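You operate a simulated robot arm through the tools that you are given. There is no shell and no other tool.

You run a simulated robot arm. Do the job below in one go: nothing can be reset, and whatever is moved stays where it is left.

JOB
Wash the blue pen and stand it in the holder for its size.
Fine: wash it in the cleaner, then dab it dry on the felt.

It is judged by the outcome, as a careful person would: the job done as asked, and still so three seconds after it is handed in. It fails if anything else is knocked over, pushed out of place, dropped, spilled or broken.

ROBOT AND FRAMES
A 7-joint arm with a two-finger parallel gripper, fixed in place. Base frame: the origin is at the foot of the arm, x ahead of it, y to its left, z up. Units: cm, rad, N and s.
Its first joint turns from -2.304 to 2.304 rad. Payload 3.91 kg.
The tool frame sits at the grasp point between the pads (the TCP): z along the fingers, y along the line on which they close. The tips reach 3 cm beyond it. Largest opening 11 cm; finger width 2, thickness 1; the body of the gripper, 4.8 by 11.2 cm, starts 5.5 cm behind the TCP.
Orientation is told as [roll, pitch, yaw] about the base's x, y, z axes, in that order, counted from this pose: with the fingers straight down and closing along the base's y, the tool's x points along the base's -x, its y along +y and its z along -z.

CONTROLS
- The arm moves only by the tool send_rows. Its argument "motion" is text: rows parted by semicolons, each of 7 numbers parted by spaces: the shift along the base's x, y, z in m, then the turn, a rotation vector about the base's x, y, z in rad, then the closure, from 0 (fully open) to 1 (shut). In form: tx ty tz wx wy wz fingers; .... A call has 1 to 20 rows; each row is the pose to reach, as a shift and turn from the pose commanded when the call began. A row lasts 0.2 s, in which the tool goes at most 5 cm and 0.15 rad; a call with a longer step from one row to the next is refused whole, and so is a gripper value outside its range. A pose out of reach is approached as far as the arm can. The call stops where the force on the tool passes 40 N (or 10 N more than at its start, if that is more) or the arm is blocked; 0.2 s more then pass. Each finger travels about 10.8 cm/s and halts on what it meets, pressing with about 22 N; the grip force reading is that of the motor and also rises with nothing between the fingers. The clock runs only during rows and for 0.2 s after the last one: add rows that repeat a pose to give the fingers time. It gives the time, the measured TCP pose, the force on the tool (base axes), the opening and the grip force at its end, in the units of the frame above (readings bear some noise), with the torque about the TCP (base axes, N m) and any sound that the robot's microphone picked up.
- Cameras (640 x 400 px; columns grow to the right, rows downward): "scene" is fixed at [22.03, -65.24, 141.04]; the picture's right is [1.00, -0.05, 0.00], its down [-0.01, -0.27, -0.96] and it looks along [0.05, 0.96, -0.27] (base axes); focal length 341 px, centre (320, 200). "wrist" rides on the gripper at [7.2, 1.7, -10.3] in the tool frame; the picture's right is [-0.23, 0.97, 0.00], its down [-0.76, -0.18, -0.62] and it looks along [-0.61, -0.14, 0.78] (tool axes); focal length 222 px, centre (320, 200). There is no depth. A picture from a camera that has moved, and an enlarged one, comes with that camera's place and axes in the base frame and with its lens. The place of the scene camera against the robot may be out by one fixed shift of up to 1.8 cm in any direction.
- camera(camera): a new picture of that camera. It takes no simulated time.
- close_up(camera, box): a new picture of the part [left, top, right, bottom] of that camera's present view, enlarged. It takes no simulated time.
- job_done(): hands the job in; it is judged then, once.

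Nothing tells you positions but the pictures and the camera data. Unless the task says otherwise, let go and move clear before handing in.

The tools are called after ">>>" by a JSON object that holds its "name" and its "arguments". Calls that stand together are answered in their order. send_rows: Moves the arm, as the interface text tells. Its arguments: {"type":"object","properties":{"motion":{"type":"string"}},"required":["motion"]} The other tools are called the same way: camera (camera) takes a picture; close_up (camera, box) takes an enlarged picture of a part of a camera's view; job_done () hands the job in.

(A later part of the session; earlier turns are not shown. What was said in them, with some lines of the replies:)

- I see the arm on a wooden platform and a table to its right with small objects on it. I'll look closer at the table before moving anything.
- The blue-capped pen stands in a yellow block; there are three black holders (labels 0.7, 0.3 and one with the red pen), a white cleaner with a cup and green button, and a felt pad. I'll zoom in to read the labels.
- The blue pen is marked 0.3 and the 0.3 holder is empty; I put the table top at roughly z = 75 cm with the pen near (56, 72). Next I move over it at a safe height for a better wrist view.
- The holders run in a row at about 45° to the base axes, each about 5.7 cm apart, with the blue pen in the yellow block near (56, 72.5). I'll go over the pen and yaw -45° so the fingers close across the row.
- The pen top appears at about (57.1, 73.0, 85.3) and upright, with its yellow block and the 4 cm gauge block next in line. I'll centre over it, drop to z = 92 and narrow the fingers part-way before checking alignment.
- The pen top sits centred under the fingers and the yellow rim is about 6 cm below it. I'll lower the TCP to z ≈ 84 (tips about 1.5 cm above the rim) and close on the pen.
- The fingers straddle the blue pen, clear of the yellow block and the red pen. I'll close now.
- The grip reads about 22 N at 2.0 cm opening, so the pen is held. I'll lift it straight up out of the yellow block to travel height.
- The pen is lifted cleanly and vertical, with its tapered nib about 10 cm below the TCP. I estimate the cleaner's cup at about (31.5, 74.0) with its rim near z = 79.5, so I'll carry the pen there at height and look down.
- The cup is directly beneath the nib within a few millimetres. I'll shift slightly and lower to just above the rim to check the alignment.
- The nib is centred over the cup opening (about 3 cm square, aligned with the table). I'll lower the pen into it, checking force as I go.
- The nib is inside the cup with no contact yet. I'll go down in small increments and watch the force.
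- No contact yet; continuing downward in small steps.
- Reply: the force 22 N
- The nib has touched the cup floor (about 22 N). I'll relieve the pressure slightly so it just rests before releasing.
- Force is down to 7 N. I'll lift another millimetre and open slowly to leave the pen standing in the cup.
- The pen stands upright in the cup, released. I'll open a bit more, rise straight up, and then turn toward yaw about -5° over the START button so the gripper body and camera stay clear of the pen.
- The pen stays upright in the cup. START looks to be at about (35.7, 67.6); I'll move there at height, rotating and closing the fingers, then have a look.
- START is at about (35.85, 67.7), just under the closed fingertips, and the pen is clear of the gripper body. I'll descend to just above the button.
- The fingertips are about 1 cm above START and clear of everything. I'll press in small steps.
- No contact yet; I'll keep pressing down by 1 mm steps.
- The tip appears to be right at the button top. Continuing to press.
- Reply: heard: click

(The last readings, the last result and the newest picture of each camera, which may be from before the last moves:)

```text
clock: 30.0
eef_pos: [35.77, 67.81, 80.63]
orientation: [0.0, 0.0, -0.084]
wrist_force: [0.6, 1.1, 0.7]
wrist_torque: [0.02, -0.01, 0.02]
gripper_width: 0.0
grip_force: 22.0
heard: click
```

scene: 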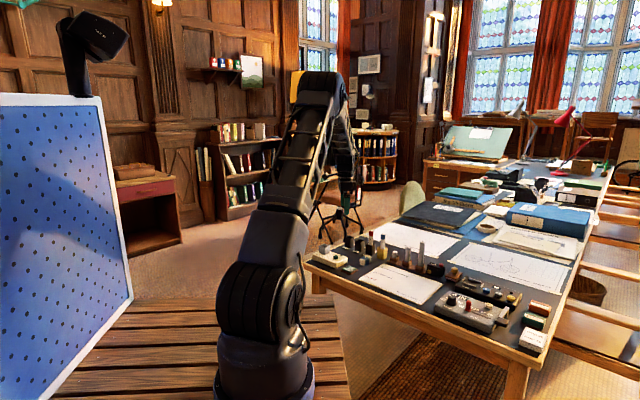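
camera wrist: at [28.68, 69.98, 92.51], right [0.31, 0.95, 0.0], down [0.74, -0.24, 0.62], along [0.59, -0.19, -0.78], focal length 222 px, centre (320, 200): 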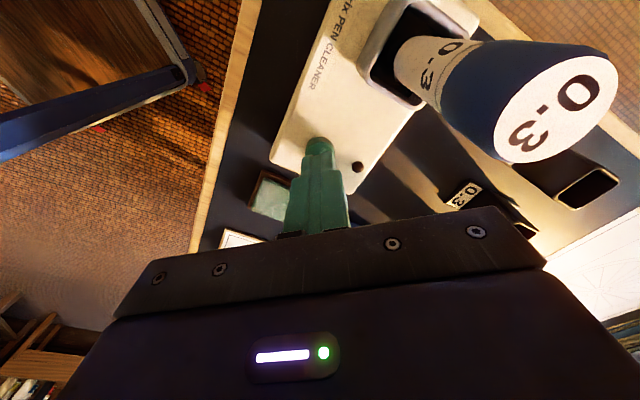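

A click was heard, so START is pressed. I'll lift off straight up and check the cleaner's lamp.

>>> {"name": "send_rows", "arguments": {"motion": "0 0 0.005 0 0 0 1; 0 0 0.015 0 0 0 1; 0 0 0.03 0 0 0 1; 0 0 0.05 0 0 0 1; 0 0 0.07 0 0 0 1; 0 0 0.09 0 0 0 1; 0 0 0.11 0 0 0 1"}}

>>> {"name": "close_up", "arguments": {"camera": "wrist", "box": [240, 20, 440, 160]}}

>>> {"name": "close_up", "arguments": {"camera": "scene", "box": [310, 225, 360, 270]}}

```text
clock: 31.6
eef_pos: [35.89, 67.92, 91.63]
orientation: [-0.001, 0.0, -0.087]
wrist_force: [-0.4, -0.2, -0.2]
wrist_torque: [-0.03, 0.0, 0.04]
gripper_width: 0.01
grip_force: 22.1
```

```text
2.86 times, centred on (340, 90) of wrist
camera zoom: at [28.67, 70.01, 101.97], right [0.31, 0.95, 0.0], down [0.74, -0.24, 0.62], along [0.59, -0.19, -0.78], focal length 635 px, centre (263, 514)
```

zoom: 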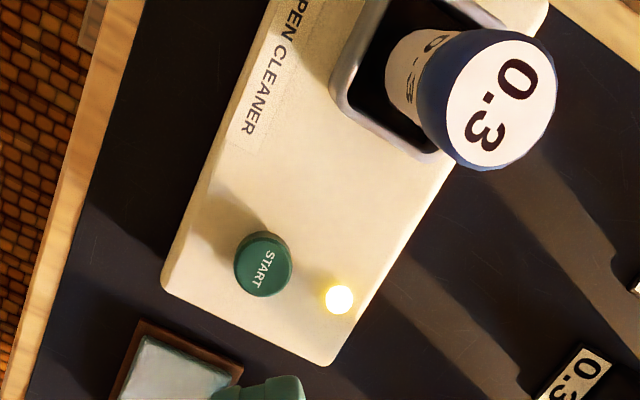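

```text
8.89 times, centred on (335, 248) of scene
camera zoom: at [22.03, -65.24, 141.04], right [1.0, -0.05, 0.0], down [-0.01, -0.27, -0.96], along [0.05, 0.96, -0.27], focal length 3031 px, centre (187, -222)
```

zoom: 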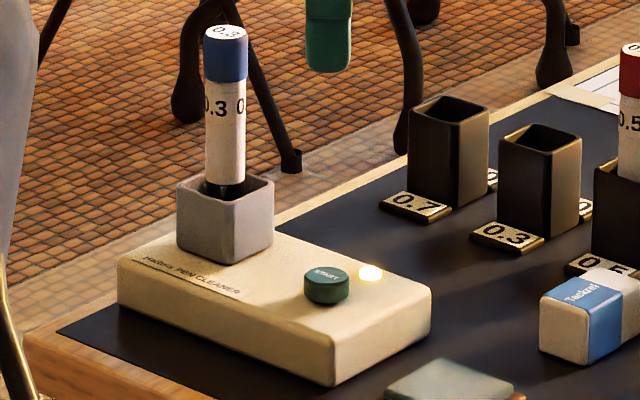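

The lamp is lit, so the wash is running. I'll rise and go back over the pen while it runs, reopening the fingers, then check the lamp.

>>> {"name": "send_rows", "arguments": {"motion": "0 0 0.03 0 0 0 1; 0 0 0.06 0 0 0 1; 0 0 0.093 0 0 0 1; -0.007 0.010 0.093 0 0 -0.116 0.9; -0.015 0.020 0.093 0 0 -0.233 0.8; -0.022 0.030 0.093 0 0 -0.349 0.7; -0.030 0.040 0.093 0 0 -0.465 0.6; -0.037 0.050 0.093 0 0 -0.582 0.6; -0.0446 0.060 0.093 0 0 -0.698 0.6; -0.0446 0.060 0.093 0 0 -0.698 0.6; -0.0446 0.060 0.093 0 0 -0.698 0.6; -0.0446 0.060 0.093 0 0 -0.698 0.6"}}

>>> {"name": "close_up", "arguments": {"camera": "scene", "box": [310, 225, 360, 270]}}

>>> {"name": "camera", "arguments": {"camera": "wrist"}}

```text
clock: 34.2
eef_pos: [31.33, 73.86, 100.92]
orientation: [0.001, 0.0, -0.784]
wrist_force: [0.3, -1.1, -0.1]
wrist_torque: [0.02, -0.02, 0.0]
gripper_width: 4.38
grip_force: 0.1
```

```text
8.89 times, centred on (335, 248) of scene
camera zoom: at [22.03, -65.24, 141.04], right [1.0, -0.05, 0.0], down [-0.01, -0.27, -0.96], along [0.05, 0.96, -0.27], focal length 3031 px, centre (187, -222)
```

zoom: 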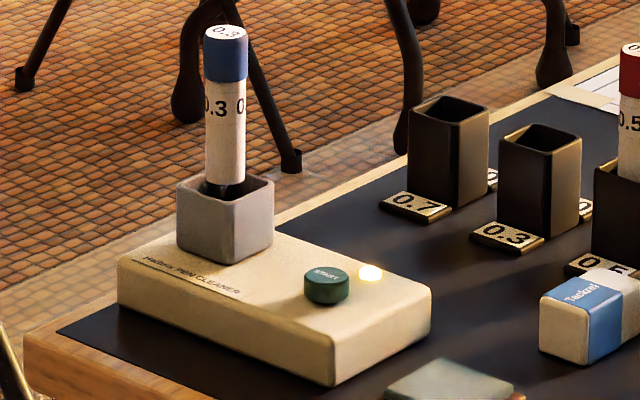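

```text
taken
camera wrist: at [27.38, 80.0, 111.33], right [0.85, 0.53, 0.0], down [0.41, -0.66, 0.62], along [0.33, -0.53, -0.78], focal length 222 px, centre (320, 200)
```

wrist: 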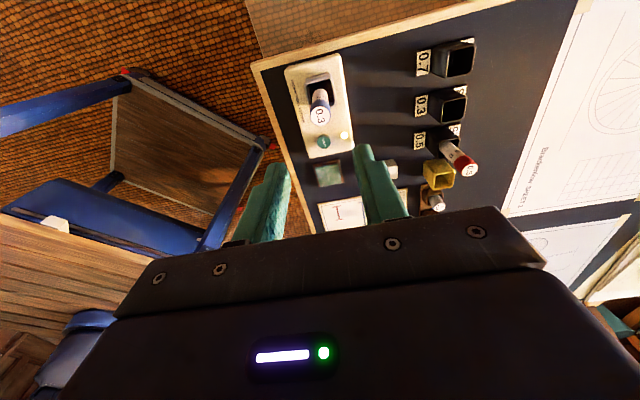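

The lamp is still on, so the wash is not done. I'll wait in place above the pen.

>>> {"name": "send_rows", "arguments": {"motion": "0 0 0 0 0 0 0.6; 0 0 0 0 0 0 0.6; 0 0 0 0 0 0 0.6; 0 0 0 0 0 0 0.6; 0 0 0 0 0 0 0.6; 0 0 0 0 0 0 0.6; 0 0 0 0 0 0 0.6; 0 0 0 0 0 0 0.6; 0 0 0 0 0 0 0.6; 0 0 0 0 0 0 0.6; 0 0 0 0 0 0 0.6; 0 0 0 0 0 0 0.6; 0 0 0 0 0 0 0.6; 0 0 0 0 0 0 0.6; 0 0 0 0 0 0 0.6"}}

>>> {"name": "close_up", "arguments": {"camera": "scene", "box": [310, 225, 360, 270]}}

```text
clock: 37.4
eef_pos: [31.4, 73.76, 100.95]
orientation: [0.001, 0.001, -0.783]
wrist_force: [0.3, 0.2, -0.8]
wrist_torque: [-0.01, 0.01, 0.0]
gripper_width: 4.41
grip_force: 0.0
```

```text
8.89 times, centred on (335, 248) of scene
camera zoom: at [22.03, -65.24, 141.04], right [1.0, -0.05, 0.0], down [-0.01, -0.27, -0.96], along [0.05, 0.96, -0.27], focal length 3031 px, centre (187, -222)
```

zoom: 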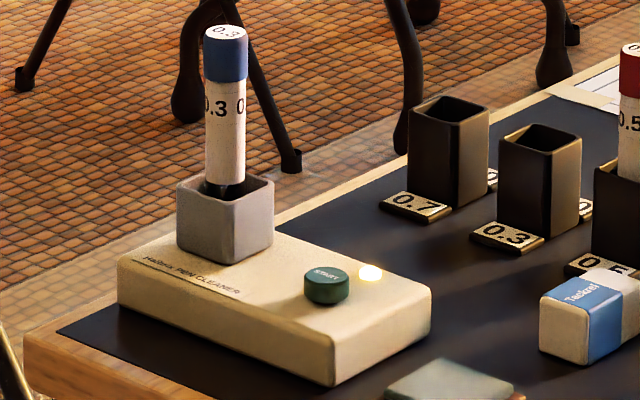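

Still lit; I'll keep waiting for the lamp or a sound to signal the end.

>>> {"name": "send_rows", "arguments": {"motion": "0 0 0 0 0 0 0.6; 0 0 0 0 0 0 0.6; 0 0 0 0 0 0 0.6; 0 0 0 0 0 0 0.6; 0 0 0 0 0 0 0.6; 0 0 0 0 0 0 0.6; 0 0 0 0 0 0 0.6; 0 0 0 0 0 0 0.6; 0 0 0 0 0 0 0.6; 0 0 0 0 0 0 0.6; 0 0 0 0 0 0 0.6; 0 0 0 0 0 0 0.6; 0 0 0 0 0 0 0.6; 0 0 0 0 0 0 0.6; 0 0 0 0 0 0 0.6; 0 0 0 0 0 0 0.6; 0 0 0 0 0 0 0.6; 0 0 0 0 0 0 0.6; 0 0 0 0 0 0 0.6; 0 0 0 0 0 0 0.6"}}

>>> {"name": "close_up", "arguments": {"camera": "scene", "box": [310, 225, 360, 270]}}

```text
clock: 41.6
eef_pos: [31.41, 73.68, 100.92]
orientation: [-0.001, 0.001, -0.784]
wrist_force: [-0.1, -0.4, 0.1]
wrist_torque: [-0.02, 0.02, -0.02]
gripper_width: 4.42
grip_force: 0.1
```

```text
8.89 times, centred on (335, 248) of scene
camera zoom: at [22.03, -65.24, 141.04], right [1.0, -0.05, 0.0], down [-0.01, -0.27, -0.96], along [0.05, 0.96, -0.27], focal length 3031 px, centre (187, -222)
```

zoom: 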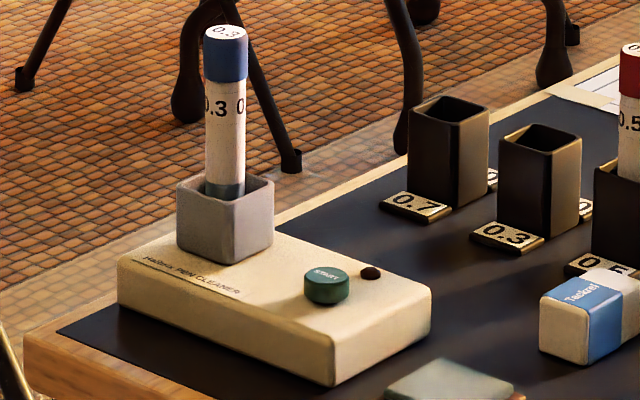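

The lamp has gone off and the nib now looks clean/wet, so the wash is finished. I'll descend and grasp the pen again at the same height.

>>> {"name": "send_rows", "arguments": {"motion": "0 0 -0.02 0 0 0 0.5; 0 0 -0.04 0 0 0 0.5; 0 0 -0.06 0 0 0 0.5; 0 0 -0.08 0 0 0 0.5; 0 0 -0.10 0 0 0 0.5; 0 0 -0.12 0 0 0 0.5; 0 0 -0.135 0 0 0 0.5; 0 0 -0.142 0 0 0 0.5; 0 0 -0.142 0 0 0 0.5"}}

>>> {"name": "close_up", "arguments": {"camera": "wrist", "box": [240, 90, 400, 230]}}

>>> {"name": "close_up", "arguments": {"camera": "scene", "box": [300, 210, 360, 270]}}

```text
clock: 43.6
eef_pos: [31.46, 73.82, 86.72]
orientation: [0.0, 0.001, -0.782]
wrist_force: [-0.4, 0.2, -0.6]
wrist_torque: [-0.01, 0.02, 0.0]
gripper_width: 5.47
grip_force: 0.1
```

```text
2.86 times, centred on (320, 160) of wrist
camera zoom: at [27.37, 79.96, 97.13], right [0.85, 0.53, 0.0], down [0.41, -0.66, 0.62], along [0.33, -0.53, -0.78], focal length 635 px, centre (320, 314)
```

zoom: 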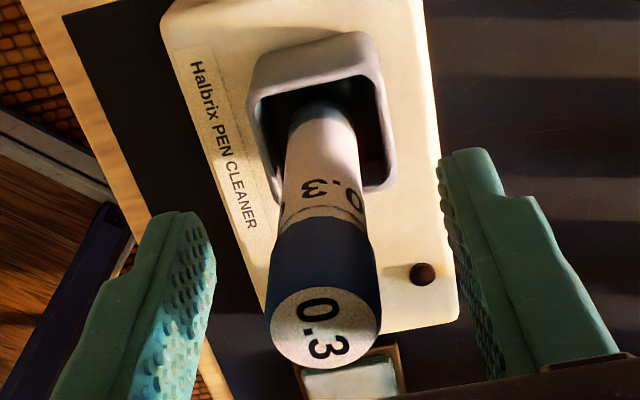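

```text
6.67 times, centred on (330, 240) of scene
camera zoom: at [22.03, -65.24, 141.04], right [1.0, -0.05, 0.0], down [-0.01, -0.27, -0.96], along [0.05, 0.96, -0.27], focal length 2273 px, centre (253, -67)
```

zoom: 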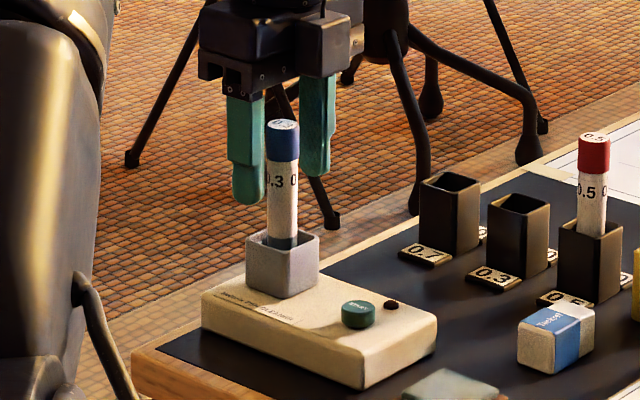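

The pen is centred between the fingers. Closing on it and lifting out of the cup.

>>> {"name": "send_rows", "arguments": {"motion": "0 0 0 0 0 0 0.65; 0 0 0 0 0 0 0.75; 0 0 0 0 0 0 0.8; 0 0 0 0 0 0 0.85; 0 0 0 0 0 0 1; 0 0 0 0 0 0 1; 0 0 0 0 0 0 1"}}

>>> {"name": "close_up", "arguments": {"camera": "wrist", "box": [240, 90, 400, 230]}}

```text
clock: 45.2
eef_pos: [31.39, 73.68, 86.82]
orientation: [0.002, 0.002, -0.785]
wrist_force: [0.5, 0.3, 1.0]
wrist_torque: [0.03, 0.0, 0.03]
gripper_width: 2.01
grip_force: 21.7
```

```text
2.86 times, centred on (320, 160) of wrist
camera zoom: at [27.37, 79.96, 97.14], right [0.85, 0.53, 0.0], down [0.41, -0.66, 0.62], along [0.33, -0.53, -0.78], focal length 635 px, centre (320, 314)
```

zoom: 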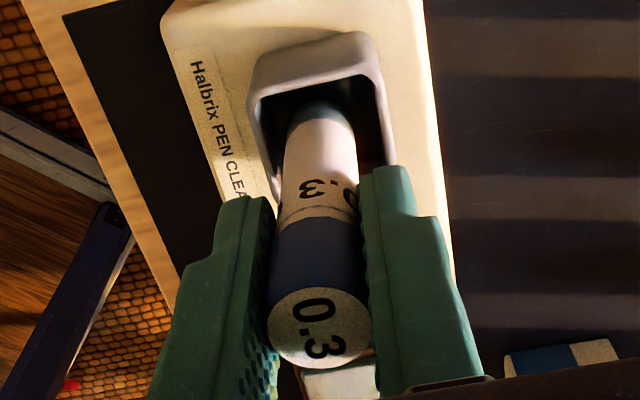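

The pen is held again at 2.0 cm. Lifting it straight up.

>>> {"name": "send_rows", "arguments": {"motion": "0 0 0.01 0 0 0 1; 0 0 0.02 0 0 0 1; 0 0 0.03 0 0 0 1; 0 0 0.045 0 0 0 1; 0 0 0.06 0 0 0 1; 0 0 0.08 0 0 0 1; 0 0 0.10 0 0 0 1; 0 0 0.12 0 0 0 1; 0 0 0.135 0 0 0 1; 0 0 0.135 0 0 0 1"}}

>>> {"name": "camera", "arguments": {"camera": "wrist"}}

>>> {"name": "close_up", "arguments": {"camera": "scene", "box": [290, 190, 370, 280]}}

```text
clock: 47.4
eef_pos: [31.39, 73.71, 100.33]
orientation: [0.001, -0.001, -0.784]
wrist_force: [-0.1, -0.7, -1.1]
wrist_torque: [0.0, -0.02, -0.01]
gripper_width: 2.01
grip_force: 21.9
```

```text
taken
camera wrist: at [27.33, 79.98, 110.61], right [0.85, 0.53, 0.0], down [0.41, -0.66, 0.62], along [0.33, -0.53, -0.78], focal length 222 px, centre (320, 200)
```

wrist: 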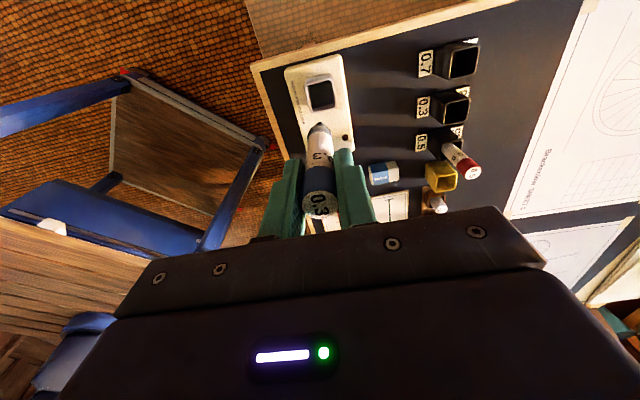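

```text
4.44 times, centred on (330, 235) of scene
camera zoom: at [22.03, -65.24, 141.04], right [1.0, -0.05, 0.0], down [-0.01, -0.27, -0.96], along [0.05, 0.96, -0.27], focal length 1516 px, centre (276, 44)
```

zoom: 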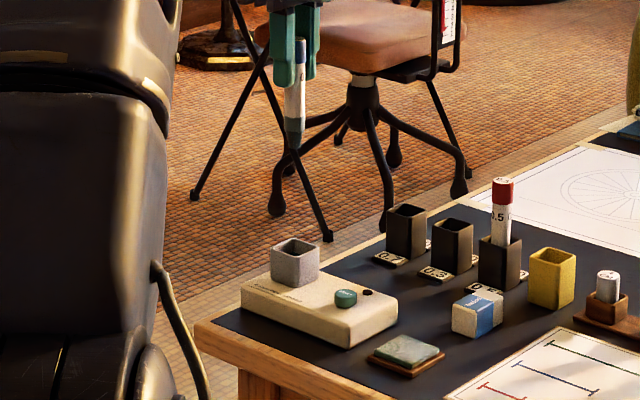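

The cleaned pen is up. The felt pad is about (40.7, 61.5) with its top near z = 75; I'll move above it.

>>> {"name": "send_rows", "arguments": {"motion": "0.012 -0.015 0 0 0 0 1; 0.028 -0.037 0 0 0 0 1; 0.044 -0.058 0 0 0 0 1; 0.060 -0.079 0 0 0 0 1; 0.076 -0.100 0 0 0 0 1; 0.087 -0.115 0 0 0 0 1; 0.0925 -0.122 0 0 0 0 1; 0.0925 -0.122 0 0 0 0 1"}}

>>> {"name": "camera", "arguments": {"camera": "wrist"}}

>>> {"name": "close_up", "arguments": {"camera": "wrist", "box": [240, 40, 400, 140]}}

>>> {"name": "close_up", "arguments": {"camera": "scene", "box": [300, 200, 390, 290]}}

```text
clock: 49.2
eef_pos: [40.54, 61.62, 100.28]
orientation: [0.001, 0.001, -0.784]
wrist_force: [0.6, 0.1, -1.0]
wrist_torque: [-0.01, -0.03, 0.0]
gripper_width: 2.0
grip_force: 21.8
```

```text
taken
camera wrist: at [36.64, 67.74, 110.62], right [0.85, 0.53, 0.0], down [0.41, -0.66, 0.62], along [0.33, -0.53, -0.78], focal length 222 px, centre (320, 200)
```

wrist: 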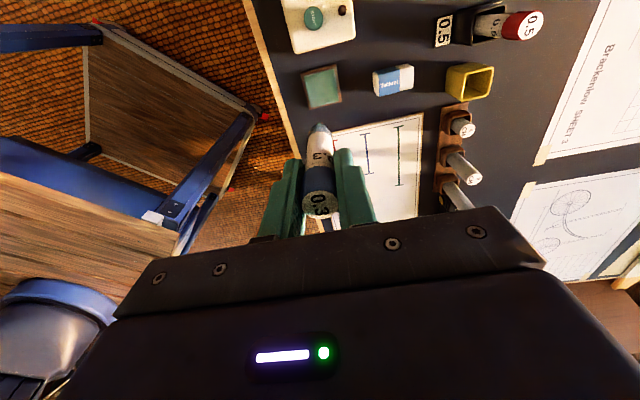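

```text
4.00 times, centred on (320, 90) of wrist
camera zoom: at [36.64, 67.74, 110.62], right [0.85, 0.53, 0.0], down [0.41, -0.66, 0.62], along [0.33, -0.53, -0.78], focal length 888 px, centre (320, 640)
```

zoom: 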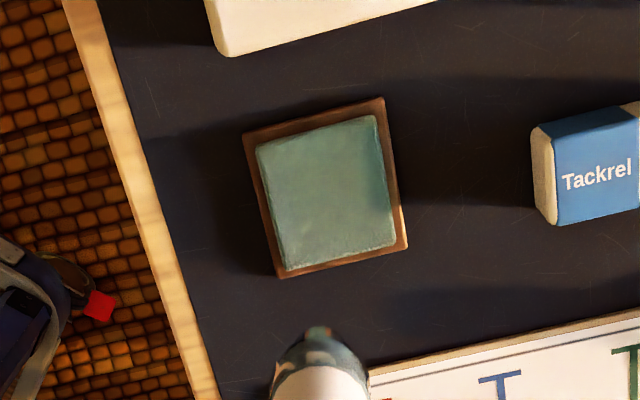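

```text
4.44 times, centred on (345, 245) of scene
camera zoom: at [22.03, -65.24, 141.04], right [1.0, -0.05, 0.0], down [-0.01, -0.27, -0.96], along [0.05, 0.96, -0.27], focal length 1516 px, centre (209, 0)
```

zoom: 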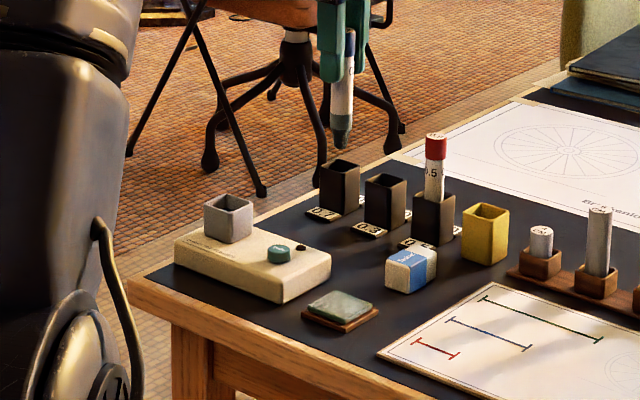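

The felt centre is at about (40.95, 61.4), a few millimetres from the nib axis. I'll correct and lower to just above it.

>>> {"name": "send_rows", "arguments": {"motion": "0.003 -0.0015 -0.02 0 0 0 1; 0.003 -0.0015 -0.04 0 0 0 1; 0.003 -0.0015 -0.06 0 0 0 1; 0.003 -0.0015 -0.08 0 0 0 1; 0.003 -0.0015 -0.10 0 0 0 1; 0.003 -0.0015 -0.12 0 0 0 1; 0.003 -0.0015 -0.135 0 0 0 1; 0.003 -0.0015 -0.14 0 0 0 1; 0.003 -0.0015 -0.14 0 0 0 1"}}

>>> {"name": "close_up", "arguments": {"camera": "wrist", "box": [240, 60, 400, 160]}}

>>> {"name": "close_up", "arguments": {"camera": "scene", "box": [320, 220, 380, 285]}}

```text
clock: 51.2
eef_pos: [40.84, 61.48, 86.19]
orientation: [-0.001, 0.0, -0.784]
wrist_force: [0.7, 0.2, -0.3]
wrist_torque: [-0.01, -0.02, -0.02]
gripper_width: 2.0
grip_force: 22.2
```

```text
4.00 times, centred on (320, 110) of wrist
camera zoom: at [36.92, 67.64, 96.59], right [0.85, 0.53, 0.0], down [0.41, -0.66, 0.62], along [0.33, -0.53, -0.78], focal length 888 px, centre (320, 560)
```

zoom: 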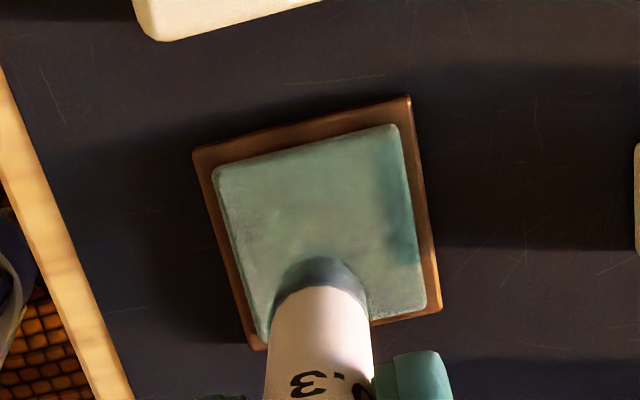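

```text
6.15 times, centred on (350, 252) of scene
camera zoom: at [22.03, -65.24, 141.04], right [1.0, -0.05, 0.0], down [-0.01, -0.27, -0.96], along [0.05, 0.96, -0.27], focal length 2098 px, centre (135, -123)
```

zoom: 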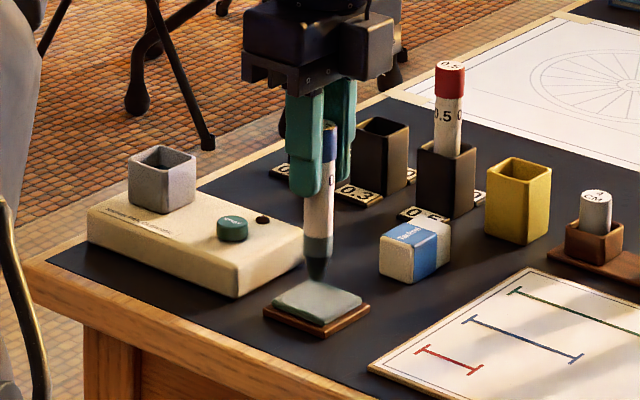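

The nib is about a centimetre above the felt, near its centre. Lowering gently to dab.

>>> {"name": "send_rows", "arguments": {"motion": "0 0 -0.002 0 0 0 1; 0 0 -0.004 0 0 0 1; 0 0 -0.006 0 0 0 1; 0 0 -0.008 0 0 0 1; 0 0 -0.008 0 0 0 1"}}

>>> {"name": "close_up", "arguments": {"camera": "scene", "box": [320, 220, 380, 285]}}

```text
clock: 52.4
eef_pos: [40.96, 61.39, 85.44]
orientation: [0.001, 0.001, -0.783]
wrist_force: [0.4, 0.4, -0.2]
wrist_torque: [0.0, -0.01, 0.01]
gripper_width: 2.01
grip_force: 21.2
```

```text
6.15 times, centred on (350, 252) of scene
camera zoom: at [22.03, -65.24, 141.04], right [1.0, -0.05, 0.0], down [-0.01, -0.27, -0.96], along [0.05, 0.96, -0.27], focal length 2098 px, centre (135, -123)
```

zoom: 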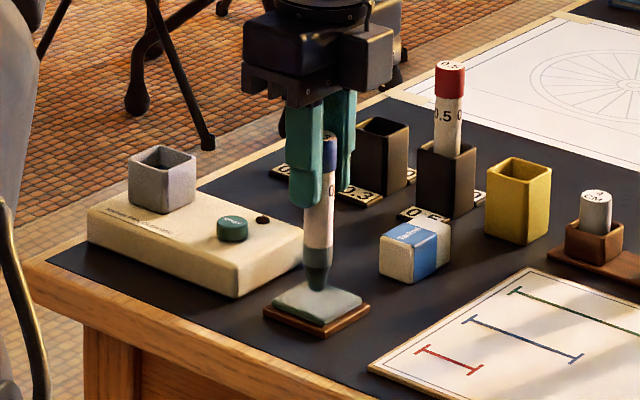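

No contact yet but nearly there; continuing in 1 mm steps.

>>> {"name": "send_rows", "arguments": {"motion": "0 0 -0.001 0 0 0 1; 0 0 -0.002 0 0 0 1; 0 0 -0.003 0 0 0 1; 0 0 -0.004 0 0 0 1; 0 0 -0.004 0 0 0 1"}}

>>> {"name": "close_up", "arguments": {"camera": "scene", "box": [335, 245, 365, 275]}}

```text
clock: 53.6
eef_pos: [40.91, 61.34, 85.14]
orientation: [0.001, 0.001, -0.784]
wrist_force: [0.1, 0.1, -0.9]
wrist_torque: [-0.01, -0.01, -0.04]
gripper_width: 2.01
grip_force: 21.8
```

```text
13.33 times, centred on (350, 260) of scene
camera zoom: at [22.03, -65.24, 141.04], right [1.0, -0.05, 0.0], down [-0.01, -0.27, -0.96], along [0.05, 0.96, -0.27], focal length 4547 px, centre (-80, -600)
```

zoom: 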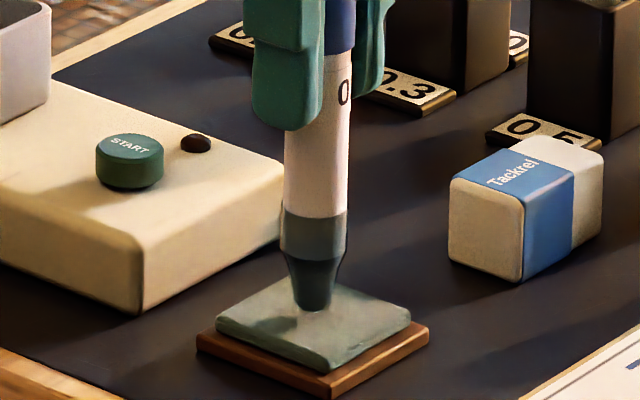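

The nib looks right at the felt surface; a little further for a gentle dab.

>>> {"name": "send_rows", "arguments": {"motion": "0 0 -0.001 0 0 0 1; 0 0 -0.002 0 0 0 1; 0 0 -0.002 0 0 0 1"}}

```text
clock: 54.4
eef_pos: [40.79, 61.42, 84.96]
orientation: [-0.001, 0.001, -0.784]
wrist_force: [-0.4, 0.0, -0.6]
wrist_torque: [0.01, 0.04, -0.08]
gripper_width: 2.02
grip_force: 22.1
```

Still no force; another 2 mm in small steps.

>>> {"name": "send_rows", "arguments": {"motion": "0 0 -0.001 0 0 0 1; 0 0 -0.002 0 0 0 1; 0 0 -0.002 0 0 0 1"}}

```text
clock: 55.2
eef_pos: [40.96, 61.38, 84.74]
orientation: [0.0, -0.001, -0.785]
wrist_force: [-0.3, -0.3, 13.6]
wrist_torque: [-0.05, 0.01, -0.02]
gripper_width: 2.02
grip_force: 21.9
```

The nib is pressing on the felt with about 14 N. I'll hold about a second and check how it looks.

>>> {"name": "send_rows", "arguments": {"motion": "0 0 0 0 0 0 1; 0 0 0 0 0 0 1; 0 0 0 0 0 0 1; 0 0 0 0 0 0 1; 0 0 0 0 0 0 1"}}

>>> {"name": "close_up", "arguments": {"camera": "scene", "box": [335, 245, 365, 275]}}

```text
clock: 56.4
eef_pos: [40.85, 61.4, 84.82]
orientation: [0.001, -0.001, -0.783]
wrist_force: [-0.3, 0.6, 20.9]
wrist_torque: [0.03, 0.02, -0.01]
gripper_width: 1.99
grip_force: 22.5
```

```text
13.33 times, centred on (350, 260) of scene
camera zoom: at [22.03, -65.24, 141.04], right [1.0, -0.05, 0.0], down [-0.01, -0.27, -0.96], along [0.05, 0.96, -0.27], focal length 4547 px, centre (-80, -600)
```

zoom: 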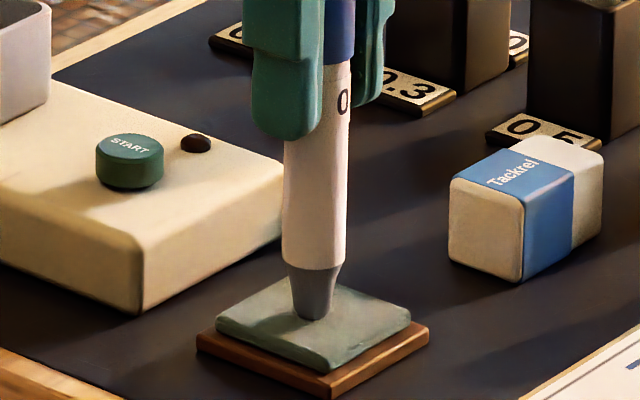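

The wet grey band vanished and the nib is now a dry lighter grey. I'll lift off and inspect it.

>>> {"name": "send_rows", "arguments": {"motion": "0 0 0.005 0 0 0 1; 0 0 0.015 0 0 0 1; 0 0 0.03 0 0 0 1; 0 0 0.05 0 0 0 1; 0 0 0.07 0 0 0 1; 0 0 0.09 0 0 0 1; 0 0 0.11 0 0 0 1; 0 0 0.13 0 0 0 1; 0 0 0.155 0 0 0 1; 0 0 0.155 0 0 0 1"}}

>>> {"name": "close_up", "arguments": {"camera": "scene", "box": [330, 200, 370, 270]}}

>>> {"name": "camera", "arguments": {"camera": "wrist"}}

>>> {"name": "close_up", "arguments": {"camera": "wrist", "box": [260, 80, 380, 230]}}

```text
clock: 58.6
eef_pos: [40.89, 61.4, 100.17]
orientation: [0.0, 0.001, -0.784]
wrist_force: [-0.2, -0.8, -0.2]
wrist_torque: [-0.02, -0.03, 0.01]
gripper_width: 2.01
grip_force: 22.4
```

```text
5.71 times, centred on (350, 235) of scene
camera zoom: at [22.03, -65.24, 141.04], right [1.0, -0.05, 0.0], down [-0.01, -0.27, -0.96], along [0.05, 0.96, -0.27], focal length 1949 px, centre (149, 0)
```

zoom: 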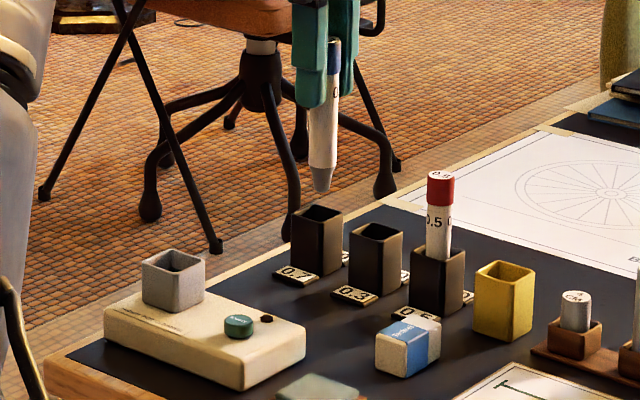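

```text
taken
camera wrist: at [36.91, 67.61, 110.55], right [0.85, 0.53, 0.0], down [0.41, -0.66, 0.62], along [0.33, -0.53, -0.78], focal length 222 px, centre (320, 200)
```

wrist: 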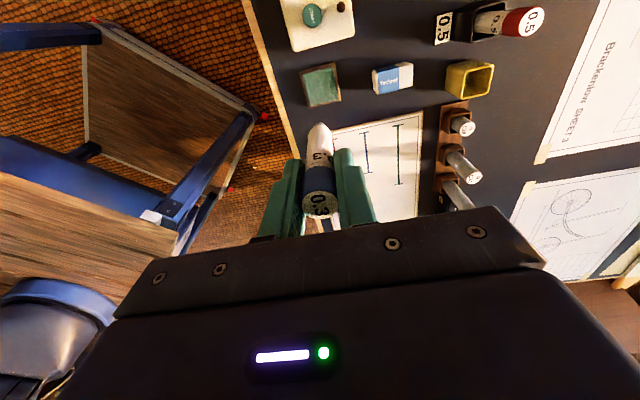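

```text
2.67 times, centred on (320, 155) of wrist
camera zoom: at [36.91, 67.61, 110.55], right [0.85, 0.53, 0.0], down [0.41, -0.66, 0.62], along [0.33, -0.53, -0.78], focal length 592 px, centre (320, 320)
```

zoom: 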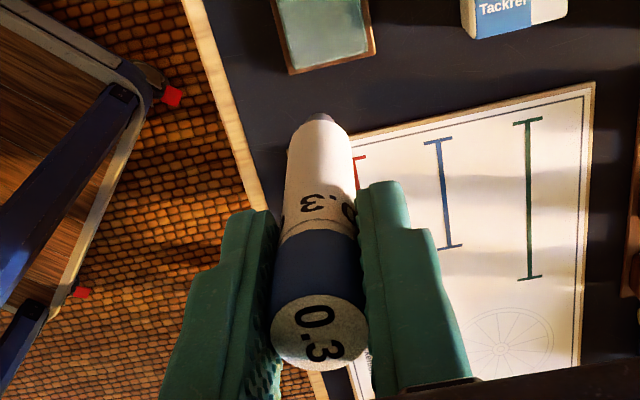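

The pen looks clean and dry and is still vertical in the grip. The 0.3 holder is at about (48.7, 81.8); I'll carry the pen above it.

>>> {"name": "send_rows", "arguments": {"motion": "0.007 0.018 0 0 0 0 1; 0.017 0.044 0 0 0 0 1; 0.027 0.070 0 0 0 0 1; 0.037 0.096 0 0 0 0 1; 0.047 0.122 0 0 0 0 1; 0.057 0.149 0 0 0 0 1; 0.067 0.175 0 0 0 0 1; 0.074 0.194 0 0 0 0 1; 0.078 0.204 0 0 0 0 1; 0.078 0.204 0 0 0 0 1; 0.078 0.204 0 0 0 0 1"}}

>>> {"name": "camera", "arguments": {"camera": "wrist"}}

>>> {"name": "close_up", "arguments": {"camera": "wrist", "box": [240, 40, 400, 140]}}

>>> {"name": "close_up", "arguments": {"camera": "scene", "box": [325, 185, 405, 265]}}

```text
clock: 61.0
eef_pos: [48.77, 81.78, 100.07]
orientation: [-0.001, 0.001, -0.783]
wrist_force: [0.5, 0.4, -0.9]
wrist_torque: [0.01, 0.0, -0.01]
gripper_width: 2.01
grip_force: 21.9
```

```text
taken
camera wrist: at [44.72, 88.06, 110.45], right [0.85, 0.53, 0.0], down [0.41, -0.66, 0.62], along [0.33, -0.53, -0.78], focal length 222 px, centre (320, 200)
```

wrist: 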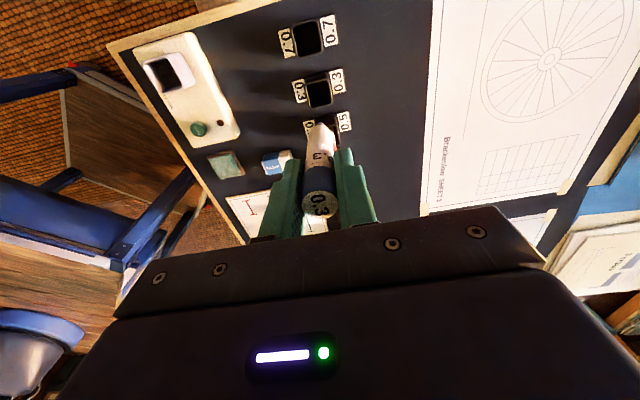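

```text
4.00 times, centred on (320, 90) of wrist
camera zoom: at [44.72, 88.06, 110.45], right [0.85, 0.53, 0.0], down [0.41, -0.66, 0.62], along [0.33, -0.53, -0.78], focal length 888 px, centre (320, 640)
```

zoom: 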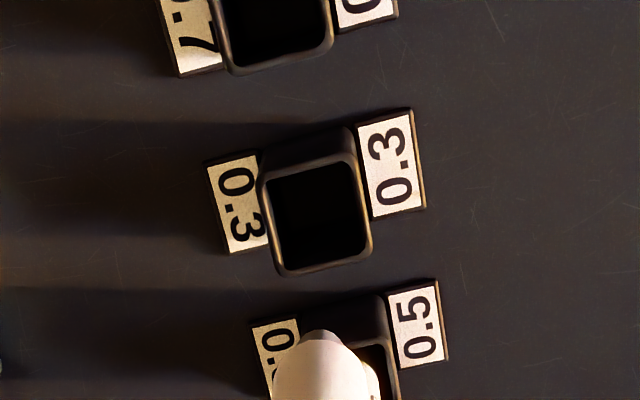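

```text
5.00 times, centred on (365, 225) of scene
camera zoom: at [22.03, -65.24, 141.04], right [1.0, -0.05, 0.0], down [-0.01, -0.27, -0.96], along [0.05, 0.96, -0.27], focal length 1705 px, centre (95, 75)
```

zoom: 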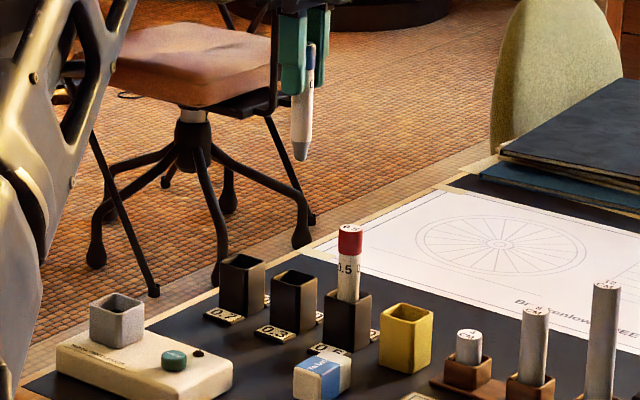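

The 0.3 holder opening is within about 2 mm of the pen axis. I'll nudge and lower to just above its rim for a final check.

>>> {"name": "send_rows", "arguments": {"motion": "-0.002 0.000 -0.02 0 0 0 1; -0.002 0.000 -0.04 0 0 0 1; -0.002 0.000 -0.06 0 0 0 1; -0.002 0.000 -0.08 0 0 0 1; -0.002 0.000 -0.09 0 0 0 1; -0.002 0.000 -0.09 0 0 0 1"}}

>>> {"name": "camera", "arguments": {"camera": "wrist"}}

>>> {"name": "close_up", "arguments": {"camera": "wrist", "box": [240, 60, 400, 160]}}

>>> {"name": "close_up", "arguments": {"camera": "scene", "box": [335, 205, 395, 265]}}

```text
clock: 62.4
eef_pos: [48.64, 81.8, 91.1]
orientation: [0.001, 0.001, -0.786]
wrist_force: [0.2, 0.0, 0.0]
wrist_torque: [0.02, -0.01, 0.03]
gripper_width: 2.02
grip_force: 22.4
```

```text
taken
camera wrist: at [44.53, 88.04, 101.55], right [0.85, 0.53, 0.0], down [0.41, -0.66, 0.62], along [0.33, -0.53, -0.78], focal length 222 px, centre (320, 200)
```

wrist: 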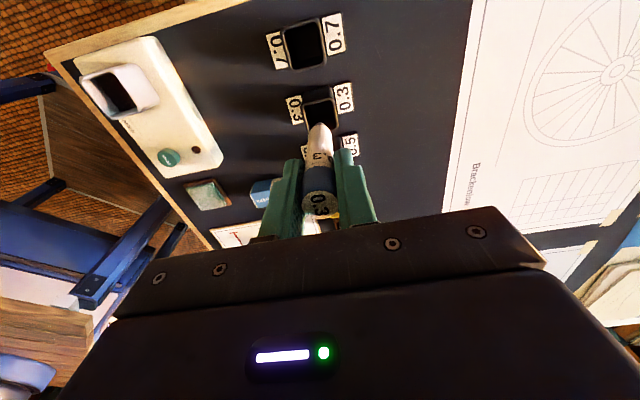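

```text
4.00 times, centred on (320, 110) of wrist
camera zoom: at [44.53, 88.04, 101.55], right [0.85, 0.53, 0.0], down [0.41, -0.66, 0.62], along [0.33, -0.53, -0.78], focal length 888 px, centre (320, 560)
```

zoom: 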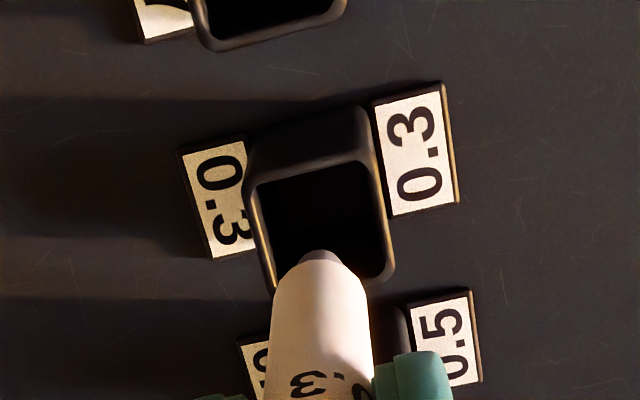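

```text
6.67 times, centred on (365, 235) of scene
camera zoom: at [22.03, -65.24, 141.04], right [1.0, -0.05, 0.0], down [-0.01, -0.27, -0.96], along [0.05, 0.96, -0.27], focal length 2273 px, centre (20, -33)
```

zoom: 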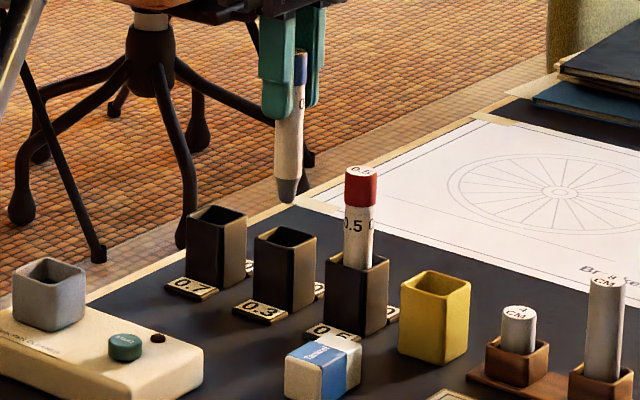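

The nib is centred over the 0.3 holder opening. Lowering into it, first partway.

>>> {"name": "send_rows", "arguments": {"motion": "-0.0005 0 -0.01 0 0 0 1; -0.0005 0 -0.02 0 0 0 1; -0.0005 0 -0.03 0 0 0 1; -0.0005 0 -0.04 0 0 0 1; -0.0005 0 -0.04 0 0 0 1"}}

>>> {"name": "close_up", "arguments": {"camera": "wrist", "box": [240, 60, 400, 220]}}

>>> {"name": "close_up", "arguments": {"camera": "scene", "box": [335, 205, 395, 265]}}

```text
clock: 63.6
eef_pos: [48.44, 81.9, 87.14]
orientation: [0.0, 0.001, -0.785]
wrist_force: [0.4, -0.3, -0.3]
wrist_torque: [0.01, -0.02, 0.0]
gripper_width: 2.0
grip_force: 22.5
```

```text
2.50 times, centred on (320, 140) of wrist
camera zoom: at [44.47, 88.04, 97.55], right [0.85, 0.53, 0.0], down [0.41, -0.66, 0.62], along [0.33, -0.53, -0.78], focal length 555 px, centre (320, 350)
```

zoom: 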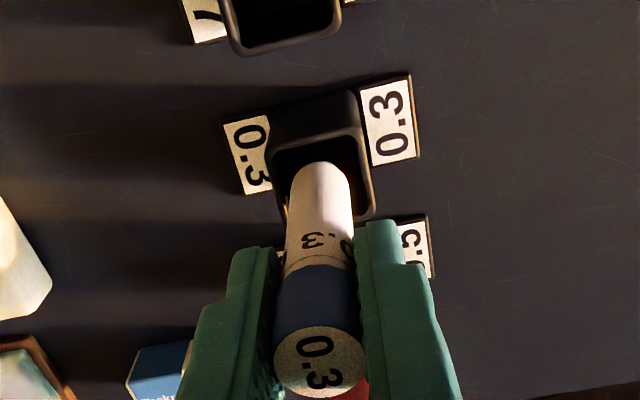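

```text
6.67 times, centred on (365, 235) of scene
camera zoom: at [22.03, -65.24, 141.04], right [1.0, -0.05, 0.0], down [-0.01, -0.27, -0.96], along [0.05, 0.96, -0.27], focal length 2273 px, centre (20, -33)
```

zoom: 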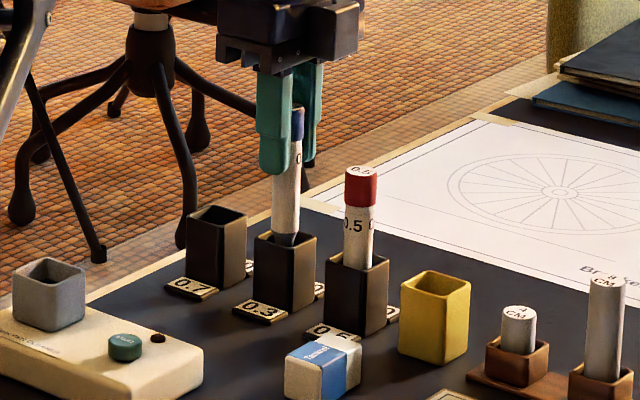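

The pen is entering the 0.3 holder cleanly with no contact force. Continuing down.

>>> {"name": "send_rows", "arguments": {"motion": "0 0 -0.005 0 0 0 1; 0 0 -0.010 0 0 0 1; 0 0 -0.015 0 0 0 1; 0 0 -0.020 0 0 0 1; 0 0 -0.024 0 0 0 1; 0 0 -0.024 0 0 0 1"}}

>>> {"name": "close_up", "arguments": {"camera": "wrist", "box": [240, 60, 400, 220]}}

>>> {"name": "close_up", "arguments": {"camera": "scene", "box": [335, 205, 395, 265]}}

```text
clock: 65.0
eef_pos: [48.55, 81.78, 84.79]
orientation: [-0.001, -0.001, -0.783]
wrist_force: [-0.5, -0.4, -0.2]
wrist_torque: [-0.02, -0.02, 0.03]
gripper_width: 2.04
grip_force: 22.5
```

```text
2.50 times, centred on (320, 140) of wrist
camera zoom: at [44.48, 88.02, 95.13], right [0.85, 0.53, 0.0], down [0.41, -0.66, 0.62], along [0.33, -0.53, -0.78], focal length 555 px, centre (320, 350)
```

zoom: 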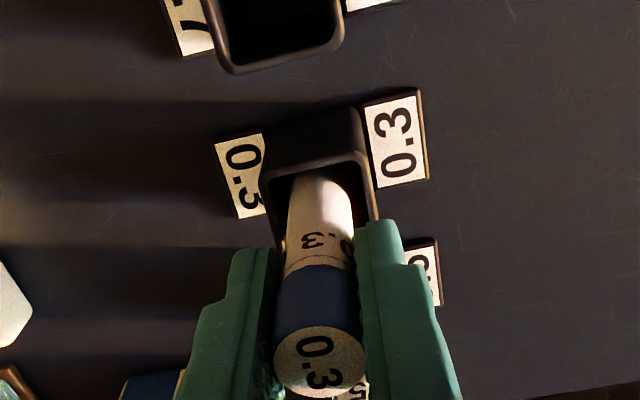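

```text
6.67 times, centred on (365, 235) of scene
camera zoom: at [22.03, -65.24, 141.04], right [1.0, -0.05, 0.0], down [-0.01, -0.27, -0.96], along [0.05, 0.96, -0.27], focal length 2273 px, centre (20, -33)
```

zoom: 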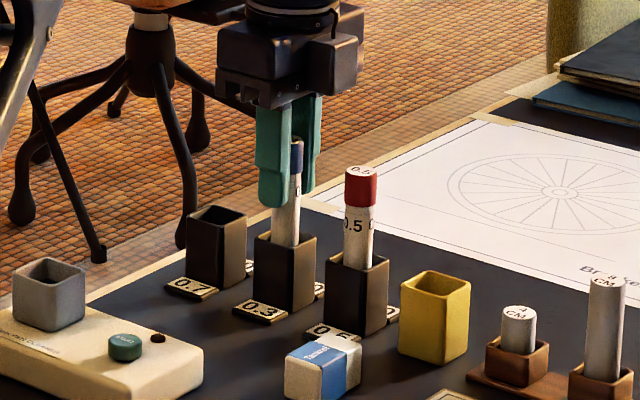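

The pen is well inside with the red pen clear of the gripper. I'll lower in small steps until it meets the holder floor.

>>> {"name": "send_rows", "arguments": {"motion": "0 0 -0.0015 0 0 0 1; 0 0 -0.003 0 0 0 1; 0 0 -0.0045 0 0 0 1; 0 0 -0.0045 0 0 0 1"}}

```text
clock: 66.0
eef_pos: [48.47, 81.82, 84.24]
orientation: [0.0, 0.0, -0.784]
wrist_force: [-0.8, 0.7, 0.1]
wrist_torque: [-0.03, -0.02, -0.02]
gripper_width: 2.0
grip_force: 22.3
```

No contact yet; another 2 mm.

>>> {"name": "send_rows", "arguments": {"motion": "0 0 -0.001 0 0 0 1; 0 0 -0.002 0 0 0 1; 0 0 -0.002 0 0 0 1"}}

```text
clock: 66.8
eef_pos: [48.38, 81.77, 84.1]
orientation: [0.001, 0.001, -0.784]
wrist_force: [-0.3, -0.4, -0.3]
wrist_torque: [-0.01, 0.0, 0.0]
gripper_width: 2.03
grip_force: 21.8
```

Still free; another 2 mm.

>>> {"name": "send_rows", "arguments": {"motion": "0 0 -0.001 0 0 0 1; 0 0 -0.002 0 0 0 1; 0 0 -0.002 0 0 0 1"}}

```text
clock: 67.6
eef_pos: [48.43, 81.78, 83.85]
orientation: [-0.001, -0.002, -0.784]
wrist_force: [-0.4, 0.1, 0.0]
wrist_torque: [0.0, -0.01, -0.02]
gripper_width: 2.01
grip_force: 21.8
```

Still free; continuing 2 mm at a time, tips are still well above the rim.

>>> {"name": "send_rows", "arguments": {"motion": "0 0 -0.001 0 0 0 1; 0 0 -0.002 0 0 0 1; 0 0 -0.002 0 0 0 1"}}

>>> {"name": "close_up", "arguments": {"camera": "scene", "box": [345, 215, 385, 255]}}

```text
clock: 68.4
eef_pos: [48.49, 81.9, 83.91]
orientation: [0.0, 0.0, -0.782]
wrist_force: [0.6, -1.7, 18.9]
wrist_torque: [-0.11, -0.11, 0.0]
gripper_width: 2.01
grip_force: 22.2
```

```text
10.00 times, centred on (365, 235) of scene
camera zoom: at [22.03, -65.24, 141.04], right [1.0, -0.05, 0.0], down [-0.01, -0.27, -0.96], along [0.05, 0.96, -0.27], focal length 3410 px, centre (-130, -150)
```

zoom: 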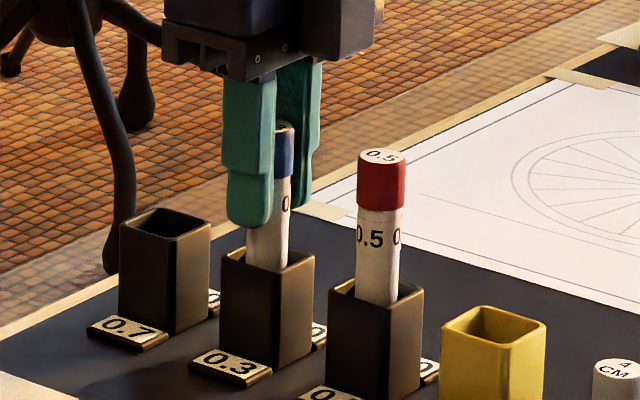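

The pen has reached the holder floor. I'll ease off 2 mm and release slowly.

>>> {"name": "send_rows", "arguments": {"motion": "0 0 0.001 0 0 0 1; 0 0 0.0018 0 0 0 1; 0 0 0.0018 0 0 0 1"}}

```text
clock: 69.2
eef_pos: [48.49, 81.88, 83.88]
orientation: [0.0, 0.0, -0.783]
wrist_force: [-0.8, 2.5, 11.8]
wrist_torque: [0.16, 0.05, -0.04]
gripper_width: 2.0
grip_force: 22.0
```

>>> {"name": "send_rows", "arguments": {"motion": "0 0 0.0006 0 0 0 1; 0 0 0.001 0 0 0 1; 0 0 0.001 0 0 0 1"}}

```text
clock: 70.0
eef_pos: [48.54, 81.75, 84.02]
orientation: [-0.001, 0.001, -0.785]
wrist_force: [-1.2, -0.5, 1.2]
wrist_torque: [0.01, 0.06, 0.01]
gripper_width: 2.03
grip_force: 22.0
```

The pen now just rests on the holder floor at about 1 N. I'll open slowly to release it.

>>> {"name": "send_rows", "arguments": {"motion": "0 0 0 0 0 0 0.83; 0 0 0 0 0 0 0.81; 0 0 0 0 0 0 0.79; 0 0 0 0 0 0 0.77; 0 0 0 0 0 0 0.75; 0 0 0 0 0 0 0.72; 0 0 0 0 0 0 0.72"}}

>>> {"name": "close_up", "arguments": {"camera": "wrist", "box": [240, 90, 400, 230]}}

>>> {"name": "close_up", "arguments": {"camera": "scene", "box": [345, 215, 385, 255]}}

```text
clock: 71.6
eef_pos: [48.58, 81.81, 84.0]
orientation: [-0.001, 0.001, -0.784]
wrist_force: [-0.3, -0.4, -0.3]
wrist_torque: [-0.01, -0.02, 0.0]
gripper_width: 3.11
grip_force: 0.0
```

```text
2.86 times, centred on (320, 160) of wrist
camera zoom: at [44.45, 88.04, 94.37], right [0.85, 0.53, 0.0], down [0.41, -0.66, 0.62], along [0.33, -0.53, -0.78], focal length 635 px, centre (320, 314)
```

zoom: 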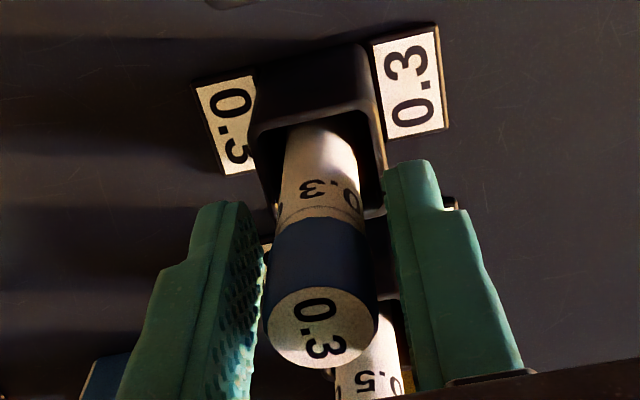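

```text
10.00 times, centred on (365, 235) of scene
camera zoom: at [22.03, -65.24, 141.04], right [1.0, -0.05, 0.0], down [-0.01, -0.27, -0.96], along [0.05, 0.96, -0.27], focal length 3410 px, centre (-130, -150)
```

zoom: 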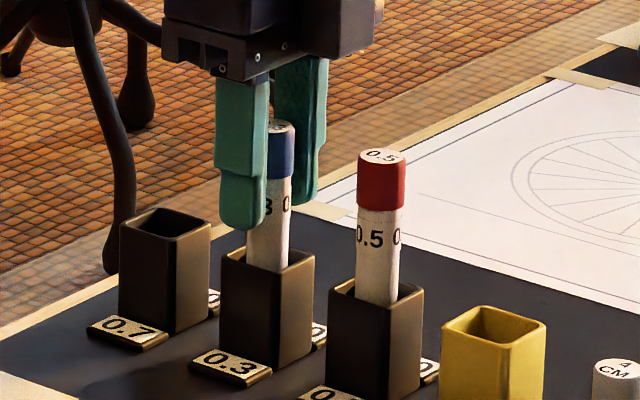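

The blue pen stands free in the 0.3 holder. I'll open a little more and rise straight up, clear of everything.

>>> {"name": "send_rows", "arguments": {"motion": "0 0 0 0 0 0 0.65; 0 0 0 0 0 0 0.6; 0 0 0.01 0 0 0 0.6; 0 0 0.025 0 0 0 0.6; 0 0 0.04 0 0 0 0.6; 0 0 0.06 0 0 0 0.6; 0 0 0.08 0 0 0 0.6; 0 0 0.10 0 0 0 0.6; 0 0 0.13 0 0 0 0.6; 0 0 0.16 0 0 0 0.6; 0 0 0.19 0 0 0 0.6; 0 0 0.19 0 0 0 0.6"}}

>>> {"name": "camera", "arguments": {"camera": "wrist"}}

>>> {"name": "camera", "arguments": {"camera": "scene"}}

>>> {"name": "close_up", "arguments": {"camera": "scene", "box": [300, 215, 420, 295]}}

```text
clock: 74.2
eef_pos: [48.56, 81.8, 103.11]
orientation: [0.0, -0.001, -0.783]
wrist_force: [0.6, 0.5, 0.4]
wrist_torque: [-0.03, 0.03, 0.01]
gripper_width: 4.39
grip_force: 0.0
```

```text
taken
camera wrist: at [44.51, 88.08, 113.37], right [0.85, 0.53, 0.0], down [0.41, -0.66, 0.62], along [0.33, -0.53, -0.78], focal length 222 px, centre (320, 200)
```

wrist: 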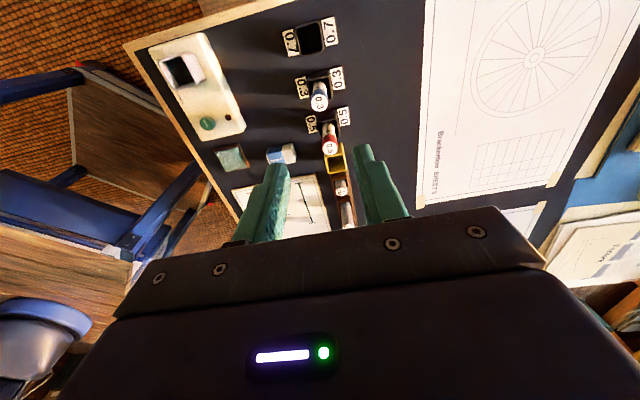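

```text
taken
```

scene: 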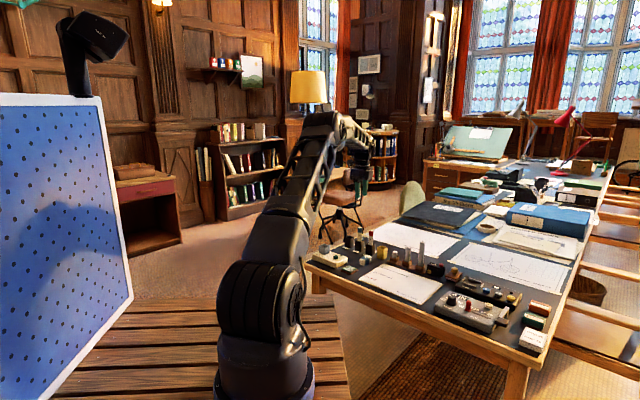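

```text
5.00 times, centred on (360, 255) of scene
camera zoom: at [22.03, -65.24, 141.04], right [1.0, -0.05, 0.0], down [-0.01, -0.27, -0.96], along [0.05, 0.96, -0.27], focal length 1705 px, centre (120, -75)
```

zoom: 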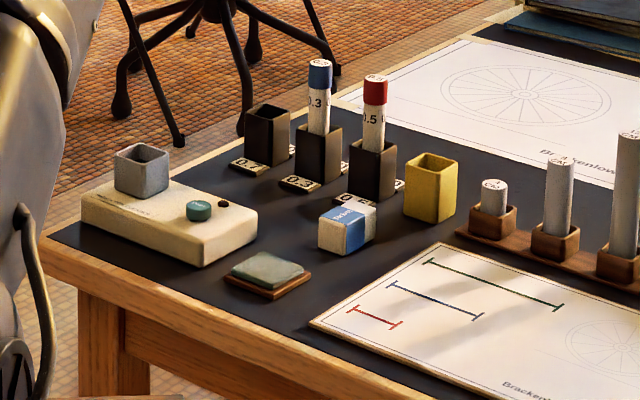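

The blue pen, washed and dabbed dry, stands upright in the 0.3 holder. The red pen, eraser, yellow block, cleaner and felt are where they were, and the arm is clear, so I'm handing the job in.

>>> {"name": "job_done", "arguments": {}}

```text
The job is handed in.
```

The blue pen, marked 0.3, is washed, dabbed dry and standing upright in the 0.3 holder.

- **Wash:** I stood it in the cleaner's cup and pressed START. The lamp came on and I waited about 10 s until it went out.
- **Dry:** I pressed the nib on the felt for about a second. The wet band around it disappeared.
- **Holder:** I set it down in the 0.3 holder, let go and raised the arm clear.

The last pictures show the red pen, the eraser, the yellow block, the cleaner and the felt still in their places. The yellow block the pen started in is now empty.
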